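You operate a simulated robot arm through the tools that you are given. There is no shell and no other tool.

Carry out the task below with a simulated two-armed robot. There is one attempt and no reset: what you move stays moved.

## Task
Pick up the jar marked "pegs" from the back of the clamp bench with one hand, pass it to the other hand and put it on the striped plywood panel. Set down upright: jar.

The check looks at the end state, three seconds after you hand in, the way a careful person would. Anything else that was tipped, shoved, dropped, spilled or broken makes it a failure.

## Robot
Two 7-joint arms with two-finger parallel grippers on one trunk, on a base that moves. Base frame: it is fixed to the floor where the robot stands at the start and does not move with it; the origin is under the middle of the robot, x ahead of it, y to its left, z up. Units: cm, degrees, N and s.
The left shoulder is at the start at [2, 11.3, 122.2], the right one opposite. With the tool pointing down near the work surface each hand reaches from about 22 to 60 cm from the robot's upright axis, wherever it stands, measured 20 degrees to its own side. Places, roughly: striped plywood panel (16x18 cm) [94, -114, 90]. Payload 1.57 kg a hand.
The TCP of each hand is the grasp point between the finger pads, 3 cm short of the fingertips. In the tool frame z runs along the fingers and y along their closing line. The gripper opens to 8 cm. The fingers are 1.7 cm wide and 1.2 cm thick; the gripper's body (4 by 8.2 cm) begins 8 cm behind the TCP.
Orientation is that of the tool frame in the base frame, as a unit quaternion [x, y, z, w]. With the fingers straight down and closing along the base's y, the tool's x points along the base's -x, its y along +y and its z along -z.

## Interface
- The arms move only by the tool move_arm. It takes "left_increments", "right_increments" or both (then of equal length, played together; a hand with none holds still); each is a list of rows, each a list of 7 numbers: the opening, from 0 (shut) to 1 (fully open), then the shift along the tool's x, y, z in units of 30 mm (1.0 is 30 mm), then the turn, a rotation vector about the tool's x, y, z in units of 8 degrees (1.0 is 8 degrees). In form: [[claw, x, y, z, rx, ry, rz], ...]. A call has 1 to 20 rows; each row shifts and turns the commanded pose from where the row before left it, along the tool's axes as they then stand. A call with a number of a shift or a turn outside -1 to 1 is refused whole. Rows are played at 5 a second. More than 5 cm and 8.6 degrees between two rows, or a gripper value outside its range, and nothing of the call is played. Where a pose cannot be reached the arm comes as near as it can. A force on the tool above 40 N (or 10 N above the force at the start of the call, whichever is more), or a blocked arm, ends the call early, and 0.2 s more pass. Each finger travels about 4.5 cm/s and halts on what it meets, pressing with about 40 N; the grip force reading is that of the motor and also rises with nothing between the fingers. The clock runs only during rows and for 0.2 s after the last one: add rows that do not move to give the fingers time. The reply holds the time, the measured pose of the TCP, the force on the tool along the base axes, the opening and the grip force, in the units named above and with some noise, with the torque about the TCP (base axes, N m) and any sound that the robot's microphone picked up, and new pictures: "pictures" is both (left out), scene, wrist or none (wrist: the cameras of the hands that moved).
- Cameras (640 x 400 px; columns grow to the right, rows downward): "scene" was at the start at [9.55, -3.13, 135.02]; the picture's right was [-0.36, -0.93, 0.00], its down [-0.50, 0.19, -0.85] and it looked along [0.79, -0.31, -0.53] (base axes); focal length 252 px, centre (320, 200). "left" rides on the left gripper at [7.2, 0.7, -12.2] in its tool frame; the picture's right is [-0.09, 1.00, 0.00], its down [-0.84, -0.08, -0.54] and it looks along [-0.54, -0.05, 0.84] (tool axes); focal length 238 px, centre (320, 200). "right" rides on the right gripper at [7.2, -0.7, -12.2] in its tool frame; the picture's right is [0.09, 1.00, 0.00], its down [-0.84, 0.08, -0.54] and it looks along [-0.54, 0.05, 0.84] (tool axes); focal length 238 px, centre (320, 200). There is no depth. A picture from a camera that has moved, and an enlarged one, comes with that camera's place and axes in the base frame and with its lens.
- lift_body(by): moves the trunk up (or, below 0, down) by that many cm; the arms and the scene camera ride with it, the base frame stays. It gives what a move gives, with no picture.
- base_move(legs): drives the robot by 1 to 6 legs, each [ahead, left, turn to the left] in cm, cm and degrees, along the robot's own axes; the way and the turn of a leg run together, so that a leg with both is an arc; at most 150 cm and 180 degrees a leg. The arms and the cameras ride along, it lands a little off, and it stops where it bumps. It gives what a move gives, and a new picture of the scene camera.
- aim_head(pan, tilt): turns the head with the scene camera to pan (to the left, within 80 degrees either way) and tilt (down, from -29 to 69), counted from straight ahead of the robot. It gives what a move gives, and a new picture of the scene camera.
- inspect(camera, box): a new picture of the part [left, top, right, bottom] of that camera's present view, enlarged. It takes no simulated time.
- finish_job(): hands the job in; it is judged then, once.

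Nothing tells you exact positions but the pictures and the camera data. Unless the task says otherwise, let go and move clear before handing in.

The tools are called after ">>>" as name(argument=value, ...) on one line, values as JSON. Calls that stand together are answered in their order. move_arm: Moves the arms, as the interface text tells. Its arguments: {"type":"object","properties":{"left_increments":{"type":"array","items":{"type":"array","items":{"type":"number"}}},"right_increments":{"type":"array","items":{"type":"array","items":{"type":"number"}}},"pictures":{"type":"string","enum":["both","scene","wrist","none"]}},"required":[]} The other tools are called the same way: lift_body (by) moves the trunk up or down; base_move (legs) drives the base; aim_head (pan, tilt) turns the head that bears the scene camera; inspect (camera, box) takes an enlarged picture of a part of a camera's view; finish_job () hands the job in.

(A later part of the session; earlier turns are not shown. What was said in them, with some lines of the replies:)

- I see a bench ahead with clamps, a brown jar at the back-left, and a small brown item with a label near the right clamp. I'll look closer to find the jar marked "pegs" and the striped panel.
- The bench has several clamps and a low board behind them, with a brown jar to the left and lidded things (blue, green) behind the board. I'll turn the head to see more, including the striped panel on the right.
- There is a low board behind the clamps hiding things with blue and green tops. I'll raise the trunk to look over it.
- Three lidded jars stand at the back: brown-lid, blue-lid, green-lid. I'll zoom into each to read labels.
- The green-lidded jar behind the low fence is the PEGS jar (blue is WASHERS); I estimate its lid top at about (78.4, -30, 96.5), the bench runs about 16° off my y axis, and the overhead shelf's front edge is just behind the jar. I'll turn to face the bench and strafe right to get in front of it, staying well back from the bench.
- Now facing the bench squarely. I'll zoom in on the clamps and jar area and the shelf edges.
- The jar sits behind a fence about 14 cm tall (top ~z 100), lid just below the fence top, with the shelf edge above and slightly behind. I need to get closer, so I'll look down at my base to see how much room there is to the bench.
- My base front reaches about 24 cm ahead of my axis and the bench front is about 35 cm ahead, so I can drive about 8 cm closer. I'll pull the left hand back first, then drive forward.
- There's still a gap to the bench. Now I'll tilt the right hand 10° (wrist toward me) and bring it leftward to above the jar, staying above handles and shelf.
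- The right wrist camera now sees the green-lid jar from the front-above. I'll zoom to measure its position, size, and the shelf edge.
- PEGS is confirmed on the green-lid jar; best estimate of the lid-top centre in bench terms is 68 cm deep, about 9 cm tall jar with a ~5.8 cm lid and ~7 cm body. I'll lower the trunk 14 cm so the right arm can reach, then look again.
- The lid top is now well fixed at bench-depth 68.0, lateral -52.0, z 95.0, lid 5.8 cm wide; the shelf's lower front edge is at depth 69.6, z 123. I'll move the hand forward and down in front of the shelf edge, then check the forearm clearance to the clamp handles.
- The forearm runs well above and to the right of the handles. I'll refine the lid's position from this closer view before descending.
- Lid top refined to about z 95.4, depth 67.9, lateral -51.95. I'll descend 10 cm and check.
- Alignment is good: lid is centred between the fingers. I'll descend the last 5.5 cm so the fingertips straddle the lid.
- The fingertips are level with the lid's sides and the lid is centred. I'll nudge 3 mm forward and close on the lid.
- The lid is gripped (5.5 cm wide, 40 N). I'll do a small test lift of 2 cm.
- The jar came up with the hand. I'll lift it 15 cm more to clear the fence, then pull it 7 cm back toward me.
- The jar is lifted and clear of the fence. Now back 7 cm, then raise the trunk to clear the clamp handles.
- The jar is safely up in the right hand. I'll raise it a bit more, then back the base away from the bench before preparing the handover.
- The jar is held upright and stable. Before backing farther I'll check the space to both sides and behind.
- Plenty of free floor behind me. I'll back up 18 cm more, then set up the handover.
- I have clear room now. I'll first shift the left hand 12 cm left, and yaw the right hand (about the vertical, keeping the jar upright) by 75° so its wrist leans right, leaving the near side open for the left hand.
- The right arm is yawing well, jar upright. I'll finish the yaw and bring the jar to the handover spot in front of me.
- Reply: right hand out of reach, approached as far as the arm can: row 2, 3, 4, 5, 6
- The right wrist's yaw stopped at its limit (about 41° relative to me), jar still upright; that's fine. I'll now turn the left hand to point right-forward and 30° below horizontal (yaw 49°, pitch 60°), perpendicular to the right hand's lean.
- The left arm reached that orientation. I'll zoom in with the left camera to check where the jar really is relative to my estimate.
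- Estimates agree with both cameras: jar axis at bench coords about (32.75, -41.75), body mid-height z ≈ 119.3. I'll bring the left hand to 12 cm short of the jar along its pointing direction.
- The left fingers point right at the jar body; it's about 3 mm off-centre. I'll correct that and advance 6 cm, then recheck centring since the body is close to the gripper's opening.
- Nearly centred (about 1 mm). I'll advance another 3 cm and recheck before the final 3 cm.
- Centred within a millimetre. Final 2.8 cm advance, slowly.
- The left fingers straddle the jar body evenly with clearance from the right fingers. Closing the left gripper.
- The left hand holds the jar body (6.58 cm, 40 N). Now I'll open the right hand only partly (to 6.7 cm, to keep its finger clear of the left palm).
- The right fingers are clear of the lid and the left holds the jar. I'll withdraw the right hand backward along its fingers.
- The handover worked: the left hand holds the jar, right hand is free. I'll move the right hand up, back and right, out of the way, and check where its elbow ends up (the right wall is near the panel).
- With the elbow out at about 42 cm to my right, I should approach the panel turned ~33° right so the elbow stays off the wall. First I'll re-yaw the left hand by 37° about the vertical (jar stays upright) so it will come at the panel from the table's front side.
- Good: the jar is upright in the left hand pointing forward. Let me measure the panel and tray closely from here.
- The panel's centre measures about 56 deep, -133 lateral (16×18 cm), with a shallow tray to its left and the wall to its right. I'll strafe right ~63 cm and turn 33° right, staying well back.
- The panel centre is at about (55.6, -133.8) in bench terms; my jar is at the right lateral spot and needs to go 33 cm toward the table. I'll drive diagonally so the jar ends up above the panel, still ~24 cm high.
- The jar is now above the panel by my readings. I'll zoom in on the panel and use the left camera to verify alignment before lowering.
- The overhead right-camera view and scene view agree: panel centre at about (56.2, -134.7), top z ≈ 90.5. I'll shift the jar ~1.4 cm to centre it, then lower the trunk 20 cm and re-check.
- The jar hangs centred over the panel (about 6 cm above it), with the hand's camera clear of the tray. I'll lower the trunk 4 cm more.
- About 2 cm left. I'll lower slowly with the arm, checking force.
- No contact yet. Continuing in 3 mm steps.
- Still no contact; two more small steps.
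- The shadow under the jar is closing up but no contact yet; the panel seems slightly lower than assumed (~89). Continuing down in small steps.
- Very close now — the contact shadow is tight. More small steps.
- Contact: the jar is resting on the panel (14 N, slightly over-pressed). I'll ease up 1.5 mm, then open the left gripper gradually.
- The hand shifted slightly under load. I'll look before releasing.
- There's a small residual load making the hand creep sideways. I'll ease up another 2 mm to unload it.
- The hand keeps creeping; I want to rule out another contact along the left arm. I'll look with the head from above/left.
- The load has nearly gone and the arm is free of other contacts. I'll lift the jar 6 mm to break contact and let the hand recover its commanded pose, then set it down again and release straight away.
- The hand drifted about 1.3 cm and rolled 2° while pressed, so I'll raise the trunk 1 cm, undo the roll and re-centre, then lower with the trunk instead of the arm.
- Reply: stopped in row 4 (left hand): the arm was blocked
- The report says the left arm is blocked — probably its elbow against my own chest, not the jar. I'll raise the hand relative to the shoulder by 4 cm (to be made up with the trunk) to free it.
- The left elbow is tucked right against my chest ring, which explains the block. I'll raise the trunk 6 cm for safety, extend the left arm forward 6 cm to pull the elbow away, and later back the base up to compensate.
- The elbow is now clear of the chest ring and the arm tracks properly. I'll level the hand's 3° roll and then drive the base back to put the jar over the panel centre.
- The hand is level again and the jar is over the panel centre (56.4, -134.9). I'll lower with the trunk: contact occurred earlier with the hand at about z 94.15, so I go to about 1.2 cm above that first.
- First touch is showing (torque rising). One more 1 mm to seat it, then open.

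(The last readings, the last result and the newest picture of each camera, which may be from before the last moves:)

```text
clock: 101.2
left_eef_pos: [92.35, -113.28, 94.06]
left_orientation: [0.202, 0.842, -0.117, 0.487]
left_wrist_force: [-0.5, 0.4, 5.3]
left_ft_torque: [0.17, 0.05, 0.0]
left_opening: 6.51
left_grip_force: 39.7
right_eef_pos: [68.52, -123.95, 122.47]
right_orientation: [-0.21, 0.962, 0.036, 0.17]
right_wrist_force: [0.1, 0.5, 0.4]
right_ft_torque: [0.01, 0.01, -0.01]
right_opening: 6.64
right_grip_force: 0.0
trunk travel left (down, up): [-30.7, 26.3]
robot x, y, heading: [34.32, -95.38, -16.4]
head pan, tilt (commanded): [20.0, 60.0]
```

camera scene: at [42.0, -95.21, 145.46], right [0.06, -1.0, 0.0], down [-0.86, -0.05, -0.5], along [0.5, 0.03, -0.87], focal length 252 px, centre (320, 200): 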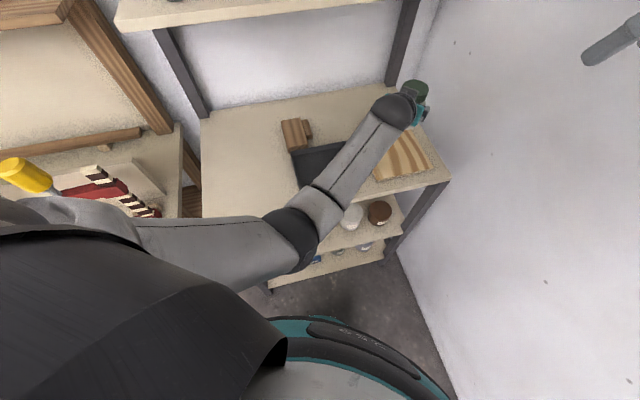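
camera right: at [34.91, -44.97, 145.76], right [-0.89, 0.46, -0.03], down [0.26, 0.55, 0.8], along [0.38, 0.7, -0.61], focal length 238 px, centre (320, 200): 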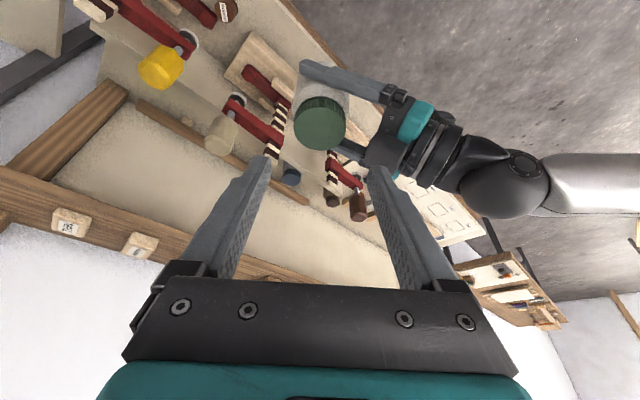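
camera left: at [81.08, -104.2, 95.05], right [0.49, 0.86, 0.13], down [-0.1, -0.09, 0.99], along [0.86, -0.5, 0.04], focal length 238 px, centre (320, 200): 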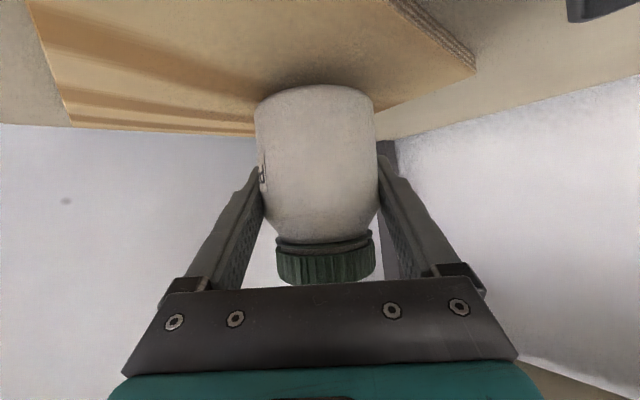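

The jar is seated with ~5 N, hand steady. Opening the left gripper gradually.

>>> move_arm(left_increments=[[0.82, 0, 0, 0, 0, 0, 0], [0.86, 0, 0, 0, 0, 0, 0], [0.92, 0, 0, 0, 0, 0, 0], [1, 0, 0, 0, 0, 0, 0], [1, 0, 0, 0, 0, 0, 0]], pictures="wrist")

>>> inspect(camera="left", box=[160, 20, 480, 300])

>>> inspect(camera="right", box=[260, 80, 440, 200])

```text
clock: 102.4
left_eef_pos: [92.49, -113.28, 93.93]
left_orientation: [0.203, 0.841, -0.118, 0.487]
left_wrist_force: [-0.2, 0.5, 0.3]
left_ft_torque: [-0.05, 0.0, 0.01]
left_opening: 7.97
left_grip_force: 0.0
right_eef_pos: [68.6, -123.98, 122.43]
right_orientation: [-0.212, 0.962, 0.038, 0.17]
right_wrist_force: [0.3, 0.3, 0.4]
right_ft_torque: [0.02, -0.01, 0.01]
right_opening: 6.66
right_grip_force: 0.1
trunk travel left (down, up): [-30.7, 26.3]
robot x, y, heading: [34.24, -95.5, -16.4]
head pan, tilt (commanded): [20.0, 60.0]
camera left: at [80.09, -106.39, 93.92], right [0.49, 0.87, 0.08], down [-0.08, -0.05, 1.0], along [0.87, -0.5, 0.05], focal length 238 px, centre (320, 200)
```

left: 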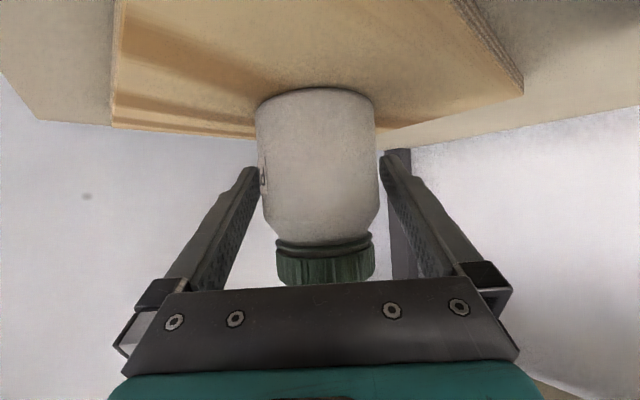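

```text
1.43 times, centred on (320, 160) of left
camera zoom: at [80.09, -106.39, 93.92], right [0.49, 0.87, 0.08], down [-0.08, -0.05, 1.0], along [0.87, -0.5, 0.05], focal length 340 px, centre (320, 257)
```

zoom: 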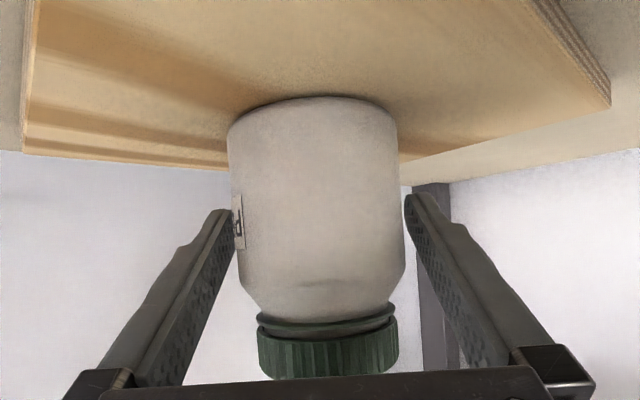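

```text
3.33 times, centred on (350, 140) of right
camera zoom: at [58.99, -129.16, 131.46], right [-0.5, 0.87, -0.03], down [0.51, 0.32, 0.8], along [0.7, 0.38, -0.61], focal length 794 px, centre (220, 400)
```

zoom: 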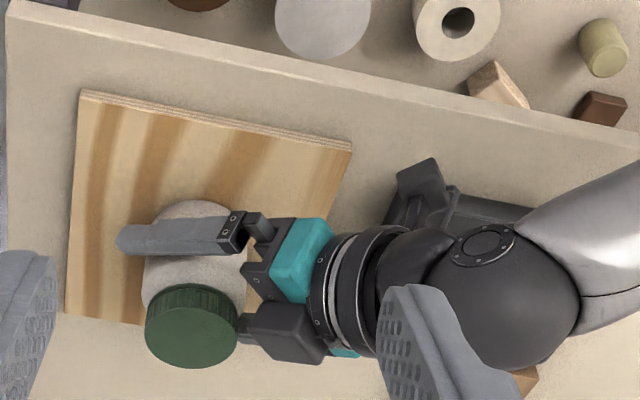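

The jar stands free with gaps on both sides. I'll withdraw the left hand straight back along its fingers.

>>> move_arm(left_increments=[[1, 0, 0, -0.2, 0, 0, 0], [1, 0, 0, -0.25, 0, 0, 0], [1, 0, 0, -0.25, 0, 0, 0], [1, 0, 0, -0.3, 0, 0, 0], [1, 0, 0, -0.3, 0, 0, 0], [1, 0, 0, -0.4, 0, 0, 0], [1, 0, 0, -0.4, 0, 0, 0], [1, 0, 0, -0.4, 0, 0, 0], [1, 0, 0, 0, 0, 0, 0]], pictures="wrist")

>>> inspect(camera="right", box=[260, 60, 460, 200])

```text
clock: 104.4
left_eef_pos: [87.64, -109.56, 98.83]
left_orientation: [0.202, 0.837, -0.107, 0.497]
left_wrist_force: [0.0, 0.0, 0.0]
left_ft_torque: [0.04, -0.03, 0.03]
left_opening: 8.0
left_grip_force: 0.1
right_eef_pos: [68.57, -123.96, 122.51]
right_orientation: [-0.211, 0.962, 0.037, 0.169]
right_wrist_force: [1.1, -0.9, -0.1]
right_ft_torque: [0.0, 0.01, 0.0]
right_opening: 6.66
right_grip_force: 0.1
trunk travel left (down, up): [-30.7, 26.3]
robot x, y, heading: [34.64, -95.66, -16.3]
head pan, tilt (commanded): [20.0, 60.0]
camera left: at [75.28, -102.77, 98.41], right [0.48, 0.87, 0.1], down [-0.11, -0.06, 0.99], along [0.87, -0.49, 0.07], focal length 238 px, centre (320, 200)
```

left: 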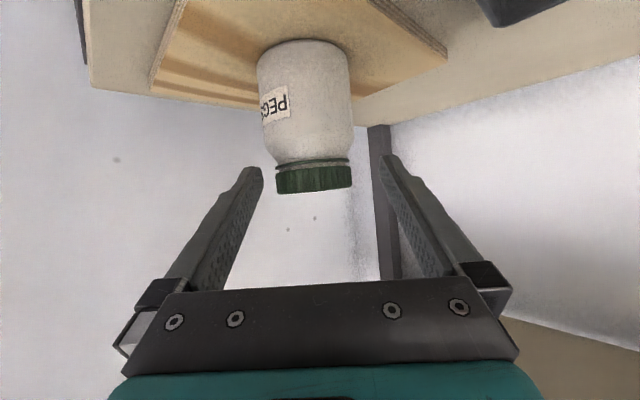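

```text
2.86 times, centred on (360, 130) of right
camera zoom: at [58.99, -129.16, 131.46], right [-0.5, 0.87, -0.03], down [0.51, 0.32, 0.8], along [0.7, 0.38, -0.61], focal length 681 px, centre (206, 400)
```

zoom: 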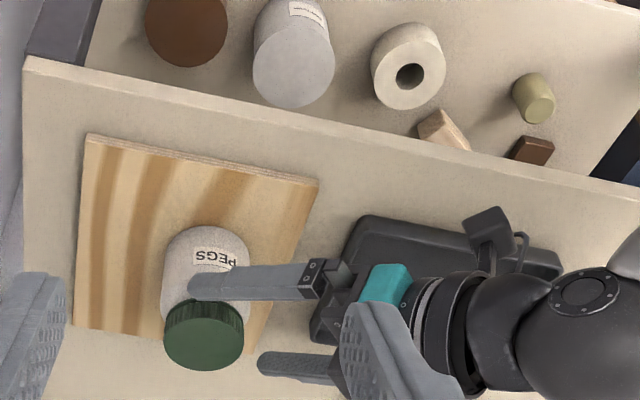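

The jar stands on the panel with the hand clear. I'll raise the trunk to lift both hands away, then back off and check the result.

>>> lift_body(by=15)

>>> inspect(camera="right", box=[260, 40, 460, 200])

>>> inspect(camera="left", box=[0, 0, 640, 400])

```text
clock: 106.1
left_eef_pos: [87.5, -109.49, 113.43]
left_orientation: [0.204, 0.838, -0.106, 0.495]
left_wrist_force: [0.5, 0.5, 0.1]
left_ft_torque: [-0.03, -0.03, 0.02]
left_opening: 7.99
left_grip_force: 0.0
right_eef_pos: [68.53, -123.88, 137.44]
right_orientation: [-0.211, 0.962, 0.037, 0.17]
right_wrist_force: [-0.2, 0.2, 0.3]
right_ft_torque: [-0.01, 0.05, -0.01]
right_opening: 6.64
right_grip_force: 0.0
trunk travel left (down, up): [-45.6, 11.3]
robot x, y, heading: [34.18, -95.2, -16.4]
head pan, tilt (commanded): [20.0, 60.0]
```

```text
2.50 times, centred on (360, 120) of right
camera zoom: at [59.0, -129.16, 146.45], right [-0.5, 0.87, -0.03], down [0.51, 0.32, 0.8], along [0.7, 0.38, -0.61], focal length 596 px, centre (220, 400)
```

zoom: 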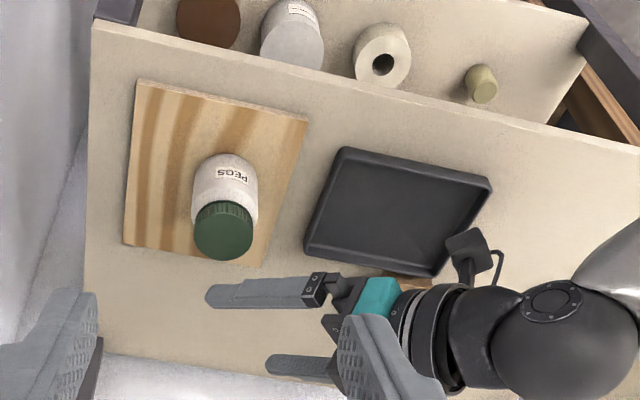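

```text
1.00 times, centred on (320, 200) of left (not enlarged: the box is as wide or as high as the picture)
camera zoom: at [75.15, -102.75, 113.18], right [0.48, 0.87, 0.1], down [-0.1, -0.06, 0.99], along [0.87, -0.49, 0.06], focal length 238 px, centre (320, 200)
```

zoom: 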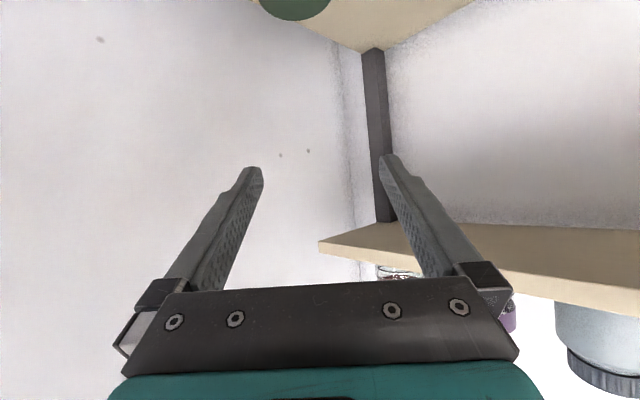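

The jar is standing upright on the striped panel, tray and block untouched. I'll back the base off and do a last check with the head camera.

>>> base_move(legs=[[-22, 0, 0]])

>>> aim_head(pan=0, tilt=35)

>>> inspect(camera="scene", box=[200, 120, 440, 300])

>>> inspect(camera="right", box=[240, 0, 640, 300])

```text
clock: 107.8
left_eef_pos: [66.35, -103.25, 113.33]
left_orientation: [0.204, 0.838, -0.105, 0.494]
left_wrist_force: [-0.5, -1.0, -0.1]
left_ft_torque: [0.01, 0.01, 0.0]
left_opening: 8.0
left_grip_force: 0.1
right_eef_pos: [47.5, -117.68, 137.57]
right_orientation: [-0.211, 0.962, 0.036, 0.17]
right_wrist_force: [0.0, -0.3, 0.6]
right_ft_torque: [-0.03, -0.01, -0.01]
right_opening: 6.65
right_grip_force: 0.0
trunk travel left (down, up): [-45.6, 11.3]
robot x, y, heading: [13.05, -89.02, -16.3]
head pan, tilt (commanded): [20.0, 60.0]
camera scene: at [20.98, -88.97, 149.3], right [0.06, -1.0, 0.0], down [-0.86, -0.06, -0.5], along [0.5, 0.03, -0.87], focal length 252 px, centre (320, 200)
```

scene: 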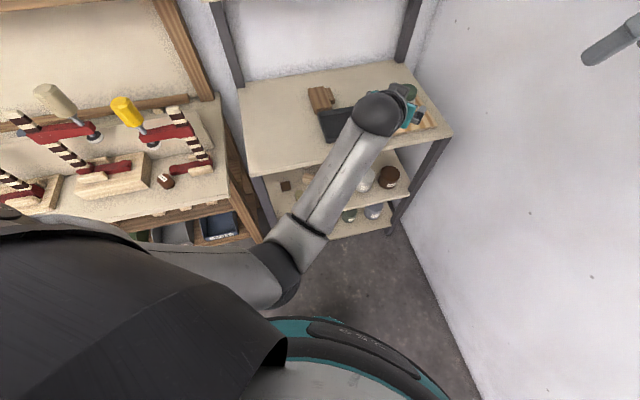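

```text
clock: 108.7
left_eef_pos: [66.55, -103.33, 113.36]
left_orientation: [0.205, 0.838, -0.105, 0.495]
left_wrist_force: [-0.3, 0.1, -0.3]
left_ft_torque: [0.01, -0.02, -0.02]
left_opening: 8.01
left_grip_force: 0.1
right_eef_pos: [47.5, -117.72, 137.44]
right_orientation: [-0.212, 0.962, 0.037, 0.17]
right_wrist_force: [0.2, -0.2, 0.6]
right_ft_torque: [0.0, 0.01, 0.01]
right_opening: 6.64
right_grip_force: 0.0
trunk travel left (down, up): [-45.6, 11.3]
robot x, y, heading: [13.28, -89.27, -16.2]
head pan, tilt (commanded): [0.0, 35.0]
camera scene: at [22.87, -91.89, 152.72], right [-0.28, -0.96, 0.0], down [-0.55, 0.16, -0.82], along [0.79, -0.23, -0.57], focal length 252 px, centre (320, 200)
```

scene: 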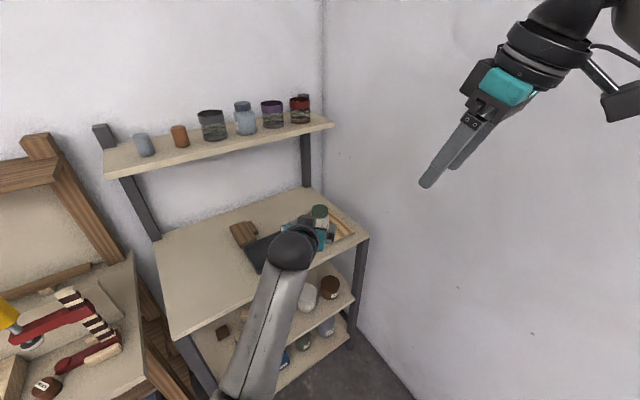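

```text
2.22 times, centred on (320, 210) of scene
camera zoom: at [22.87, -91.89, 152.72], right [-0.28, -0.96, 0.0], down [-0.55, 0.16, -0.82], along [0.79, -0.23, -0.57], focal length 560 px, centre (320, 178)
```

zoom: 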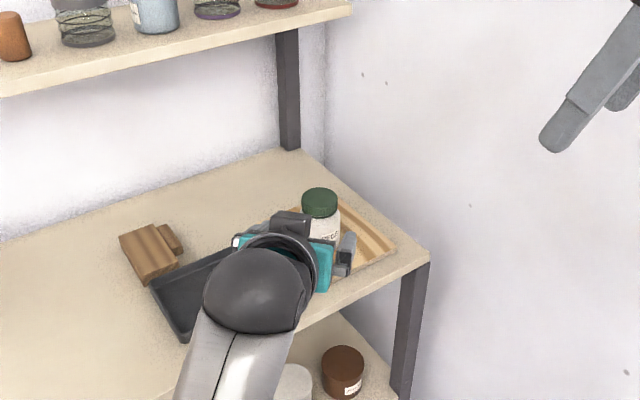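

```text
1.33 times, centred on (440, 150) of right
camera zoom: at [37.97, -122.94, 146.46], right [-0.5, 0.87, -0.03], down [0.51, 0.32, 0.8], along [0.7, 0.38, -0.61], focal length 318 px, centre (160, 267)
```

zoom: 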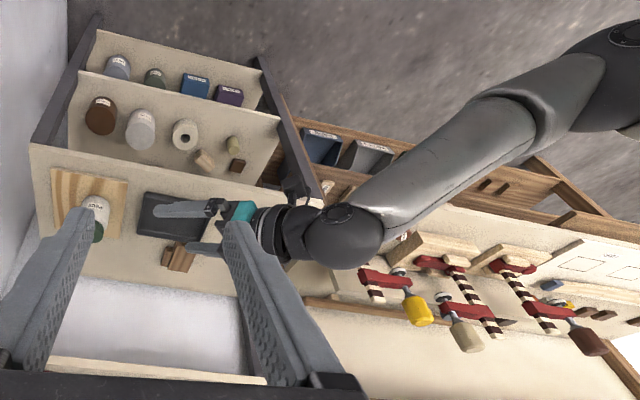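

>>> inspect(camera="right", box=[250, 80, 370, 200])

>>> aim_head(pan=45, tilt=30)

```text
3.33 times, centred on (310, 140) of right
camera zoom: at [37.97, -122.94, 146.46], right [-0.5, 0.87, -0.03], down [0.51, 0.32, 0.8], along [0.7, 0.38, -0.61], focal length 794 px, centre (353, 400)
```

zoom: 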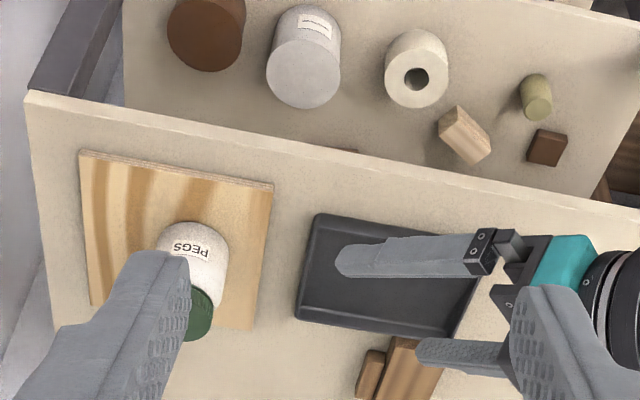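

```text
clock: 109.8
left_eef_pos: [66.42, -103.16, 113.33]
left_orientation: [0.205, 0.838, -0.105, 0.494]
left_wrist_force: [0.1, -0.4, 0.1]
left_ft_torque: [0.03, 0.02, -0.03]
left_opening: 7.99
left_grip_force: 0.1
right_eef_pos: [47.53, -117.83, 137.59]
right_orientation: [-0.212, 0.962, 0.038, 0.169]
right_wrist_force: [0.2, -0.3, -0.8]
right_ft_torque: [0.02, 0.01, -0.01]
right_opening: 6.64
right_grip_force: 0.1
trunk travel left (down, up): [-45.6, 11.3]
robot x, y, heading: [13.12, -89.32, -16.5]
head pan, tilt (commanded): [45.0, 30.0]
camera scene: at [22.37, -85.1, 153.51], right [0.48, -0.88, 0.0], down [-0.44, -0.24, -0.87], along [0.76, 0.41, -0.5], focal length 252 px, centre (320, 200)
```

scene: 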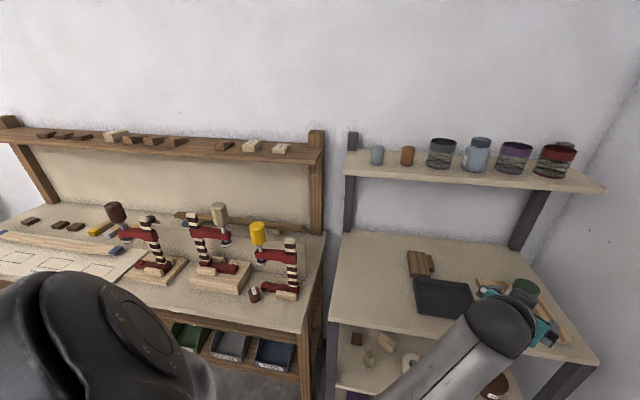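

The PEGS jar stands upright on the striped panel, both hands are empty and clear, and the clamps, other jars, tray and shelves look undisturbed. Handing in.

>>> finish_job()

```text
The job is handed in.
```

The jar marked "pegs" is standing upright near the middle of the striped plywood panel, and I've handed the job in. I haven't seen the judged result.

- **Pick and pass:** the right hand took the jar by its lid from behind the low board at the back of the clamp bench. It passed the jar to the left hand in mid-air, and the left hand put it down.
- **First set-down:** on the first attempt the left arm got blocked, probably with the elbow against my own chest. The jar slid about a centimetre on the panel while still in the hand. I lifted it off, levelled and re-centred it, and set it down again.
- **Surroundings:** in the last pictures the clamps, the other jars, the tray, the wooden block and the shelf items looked untouched. Both hands were empty and well clear.
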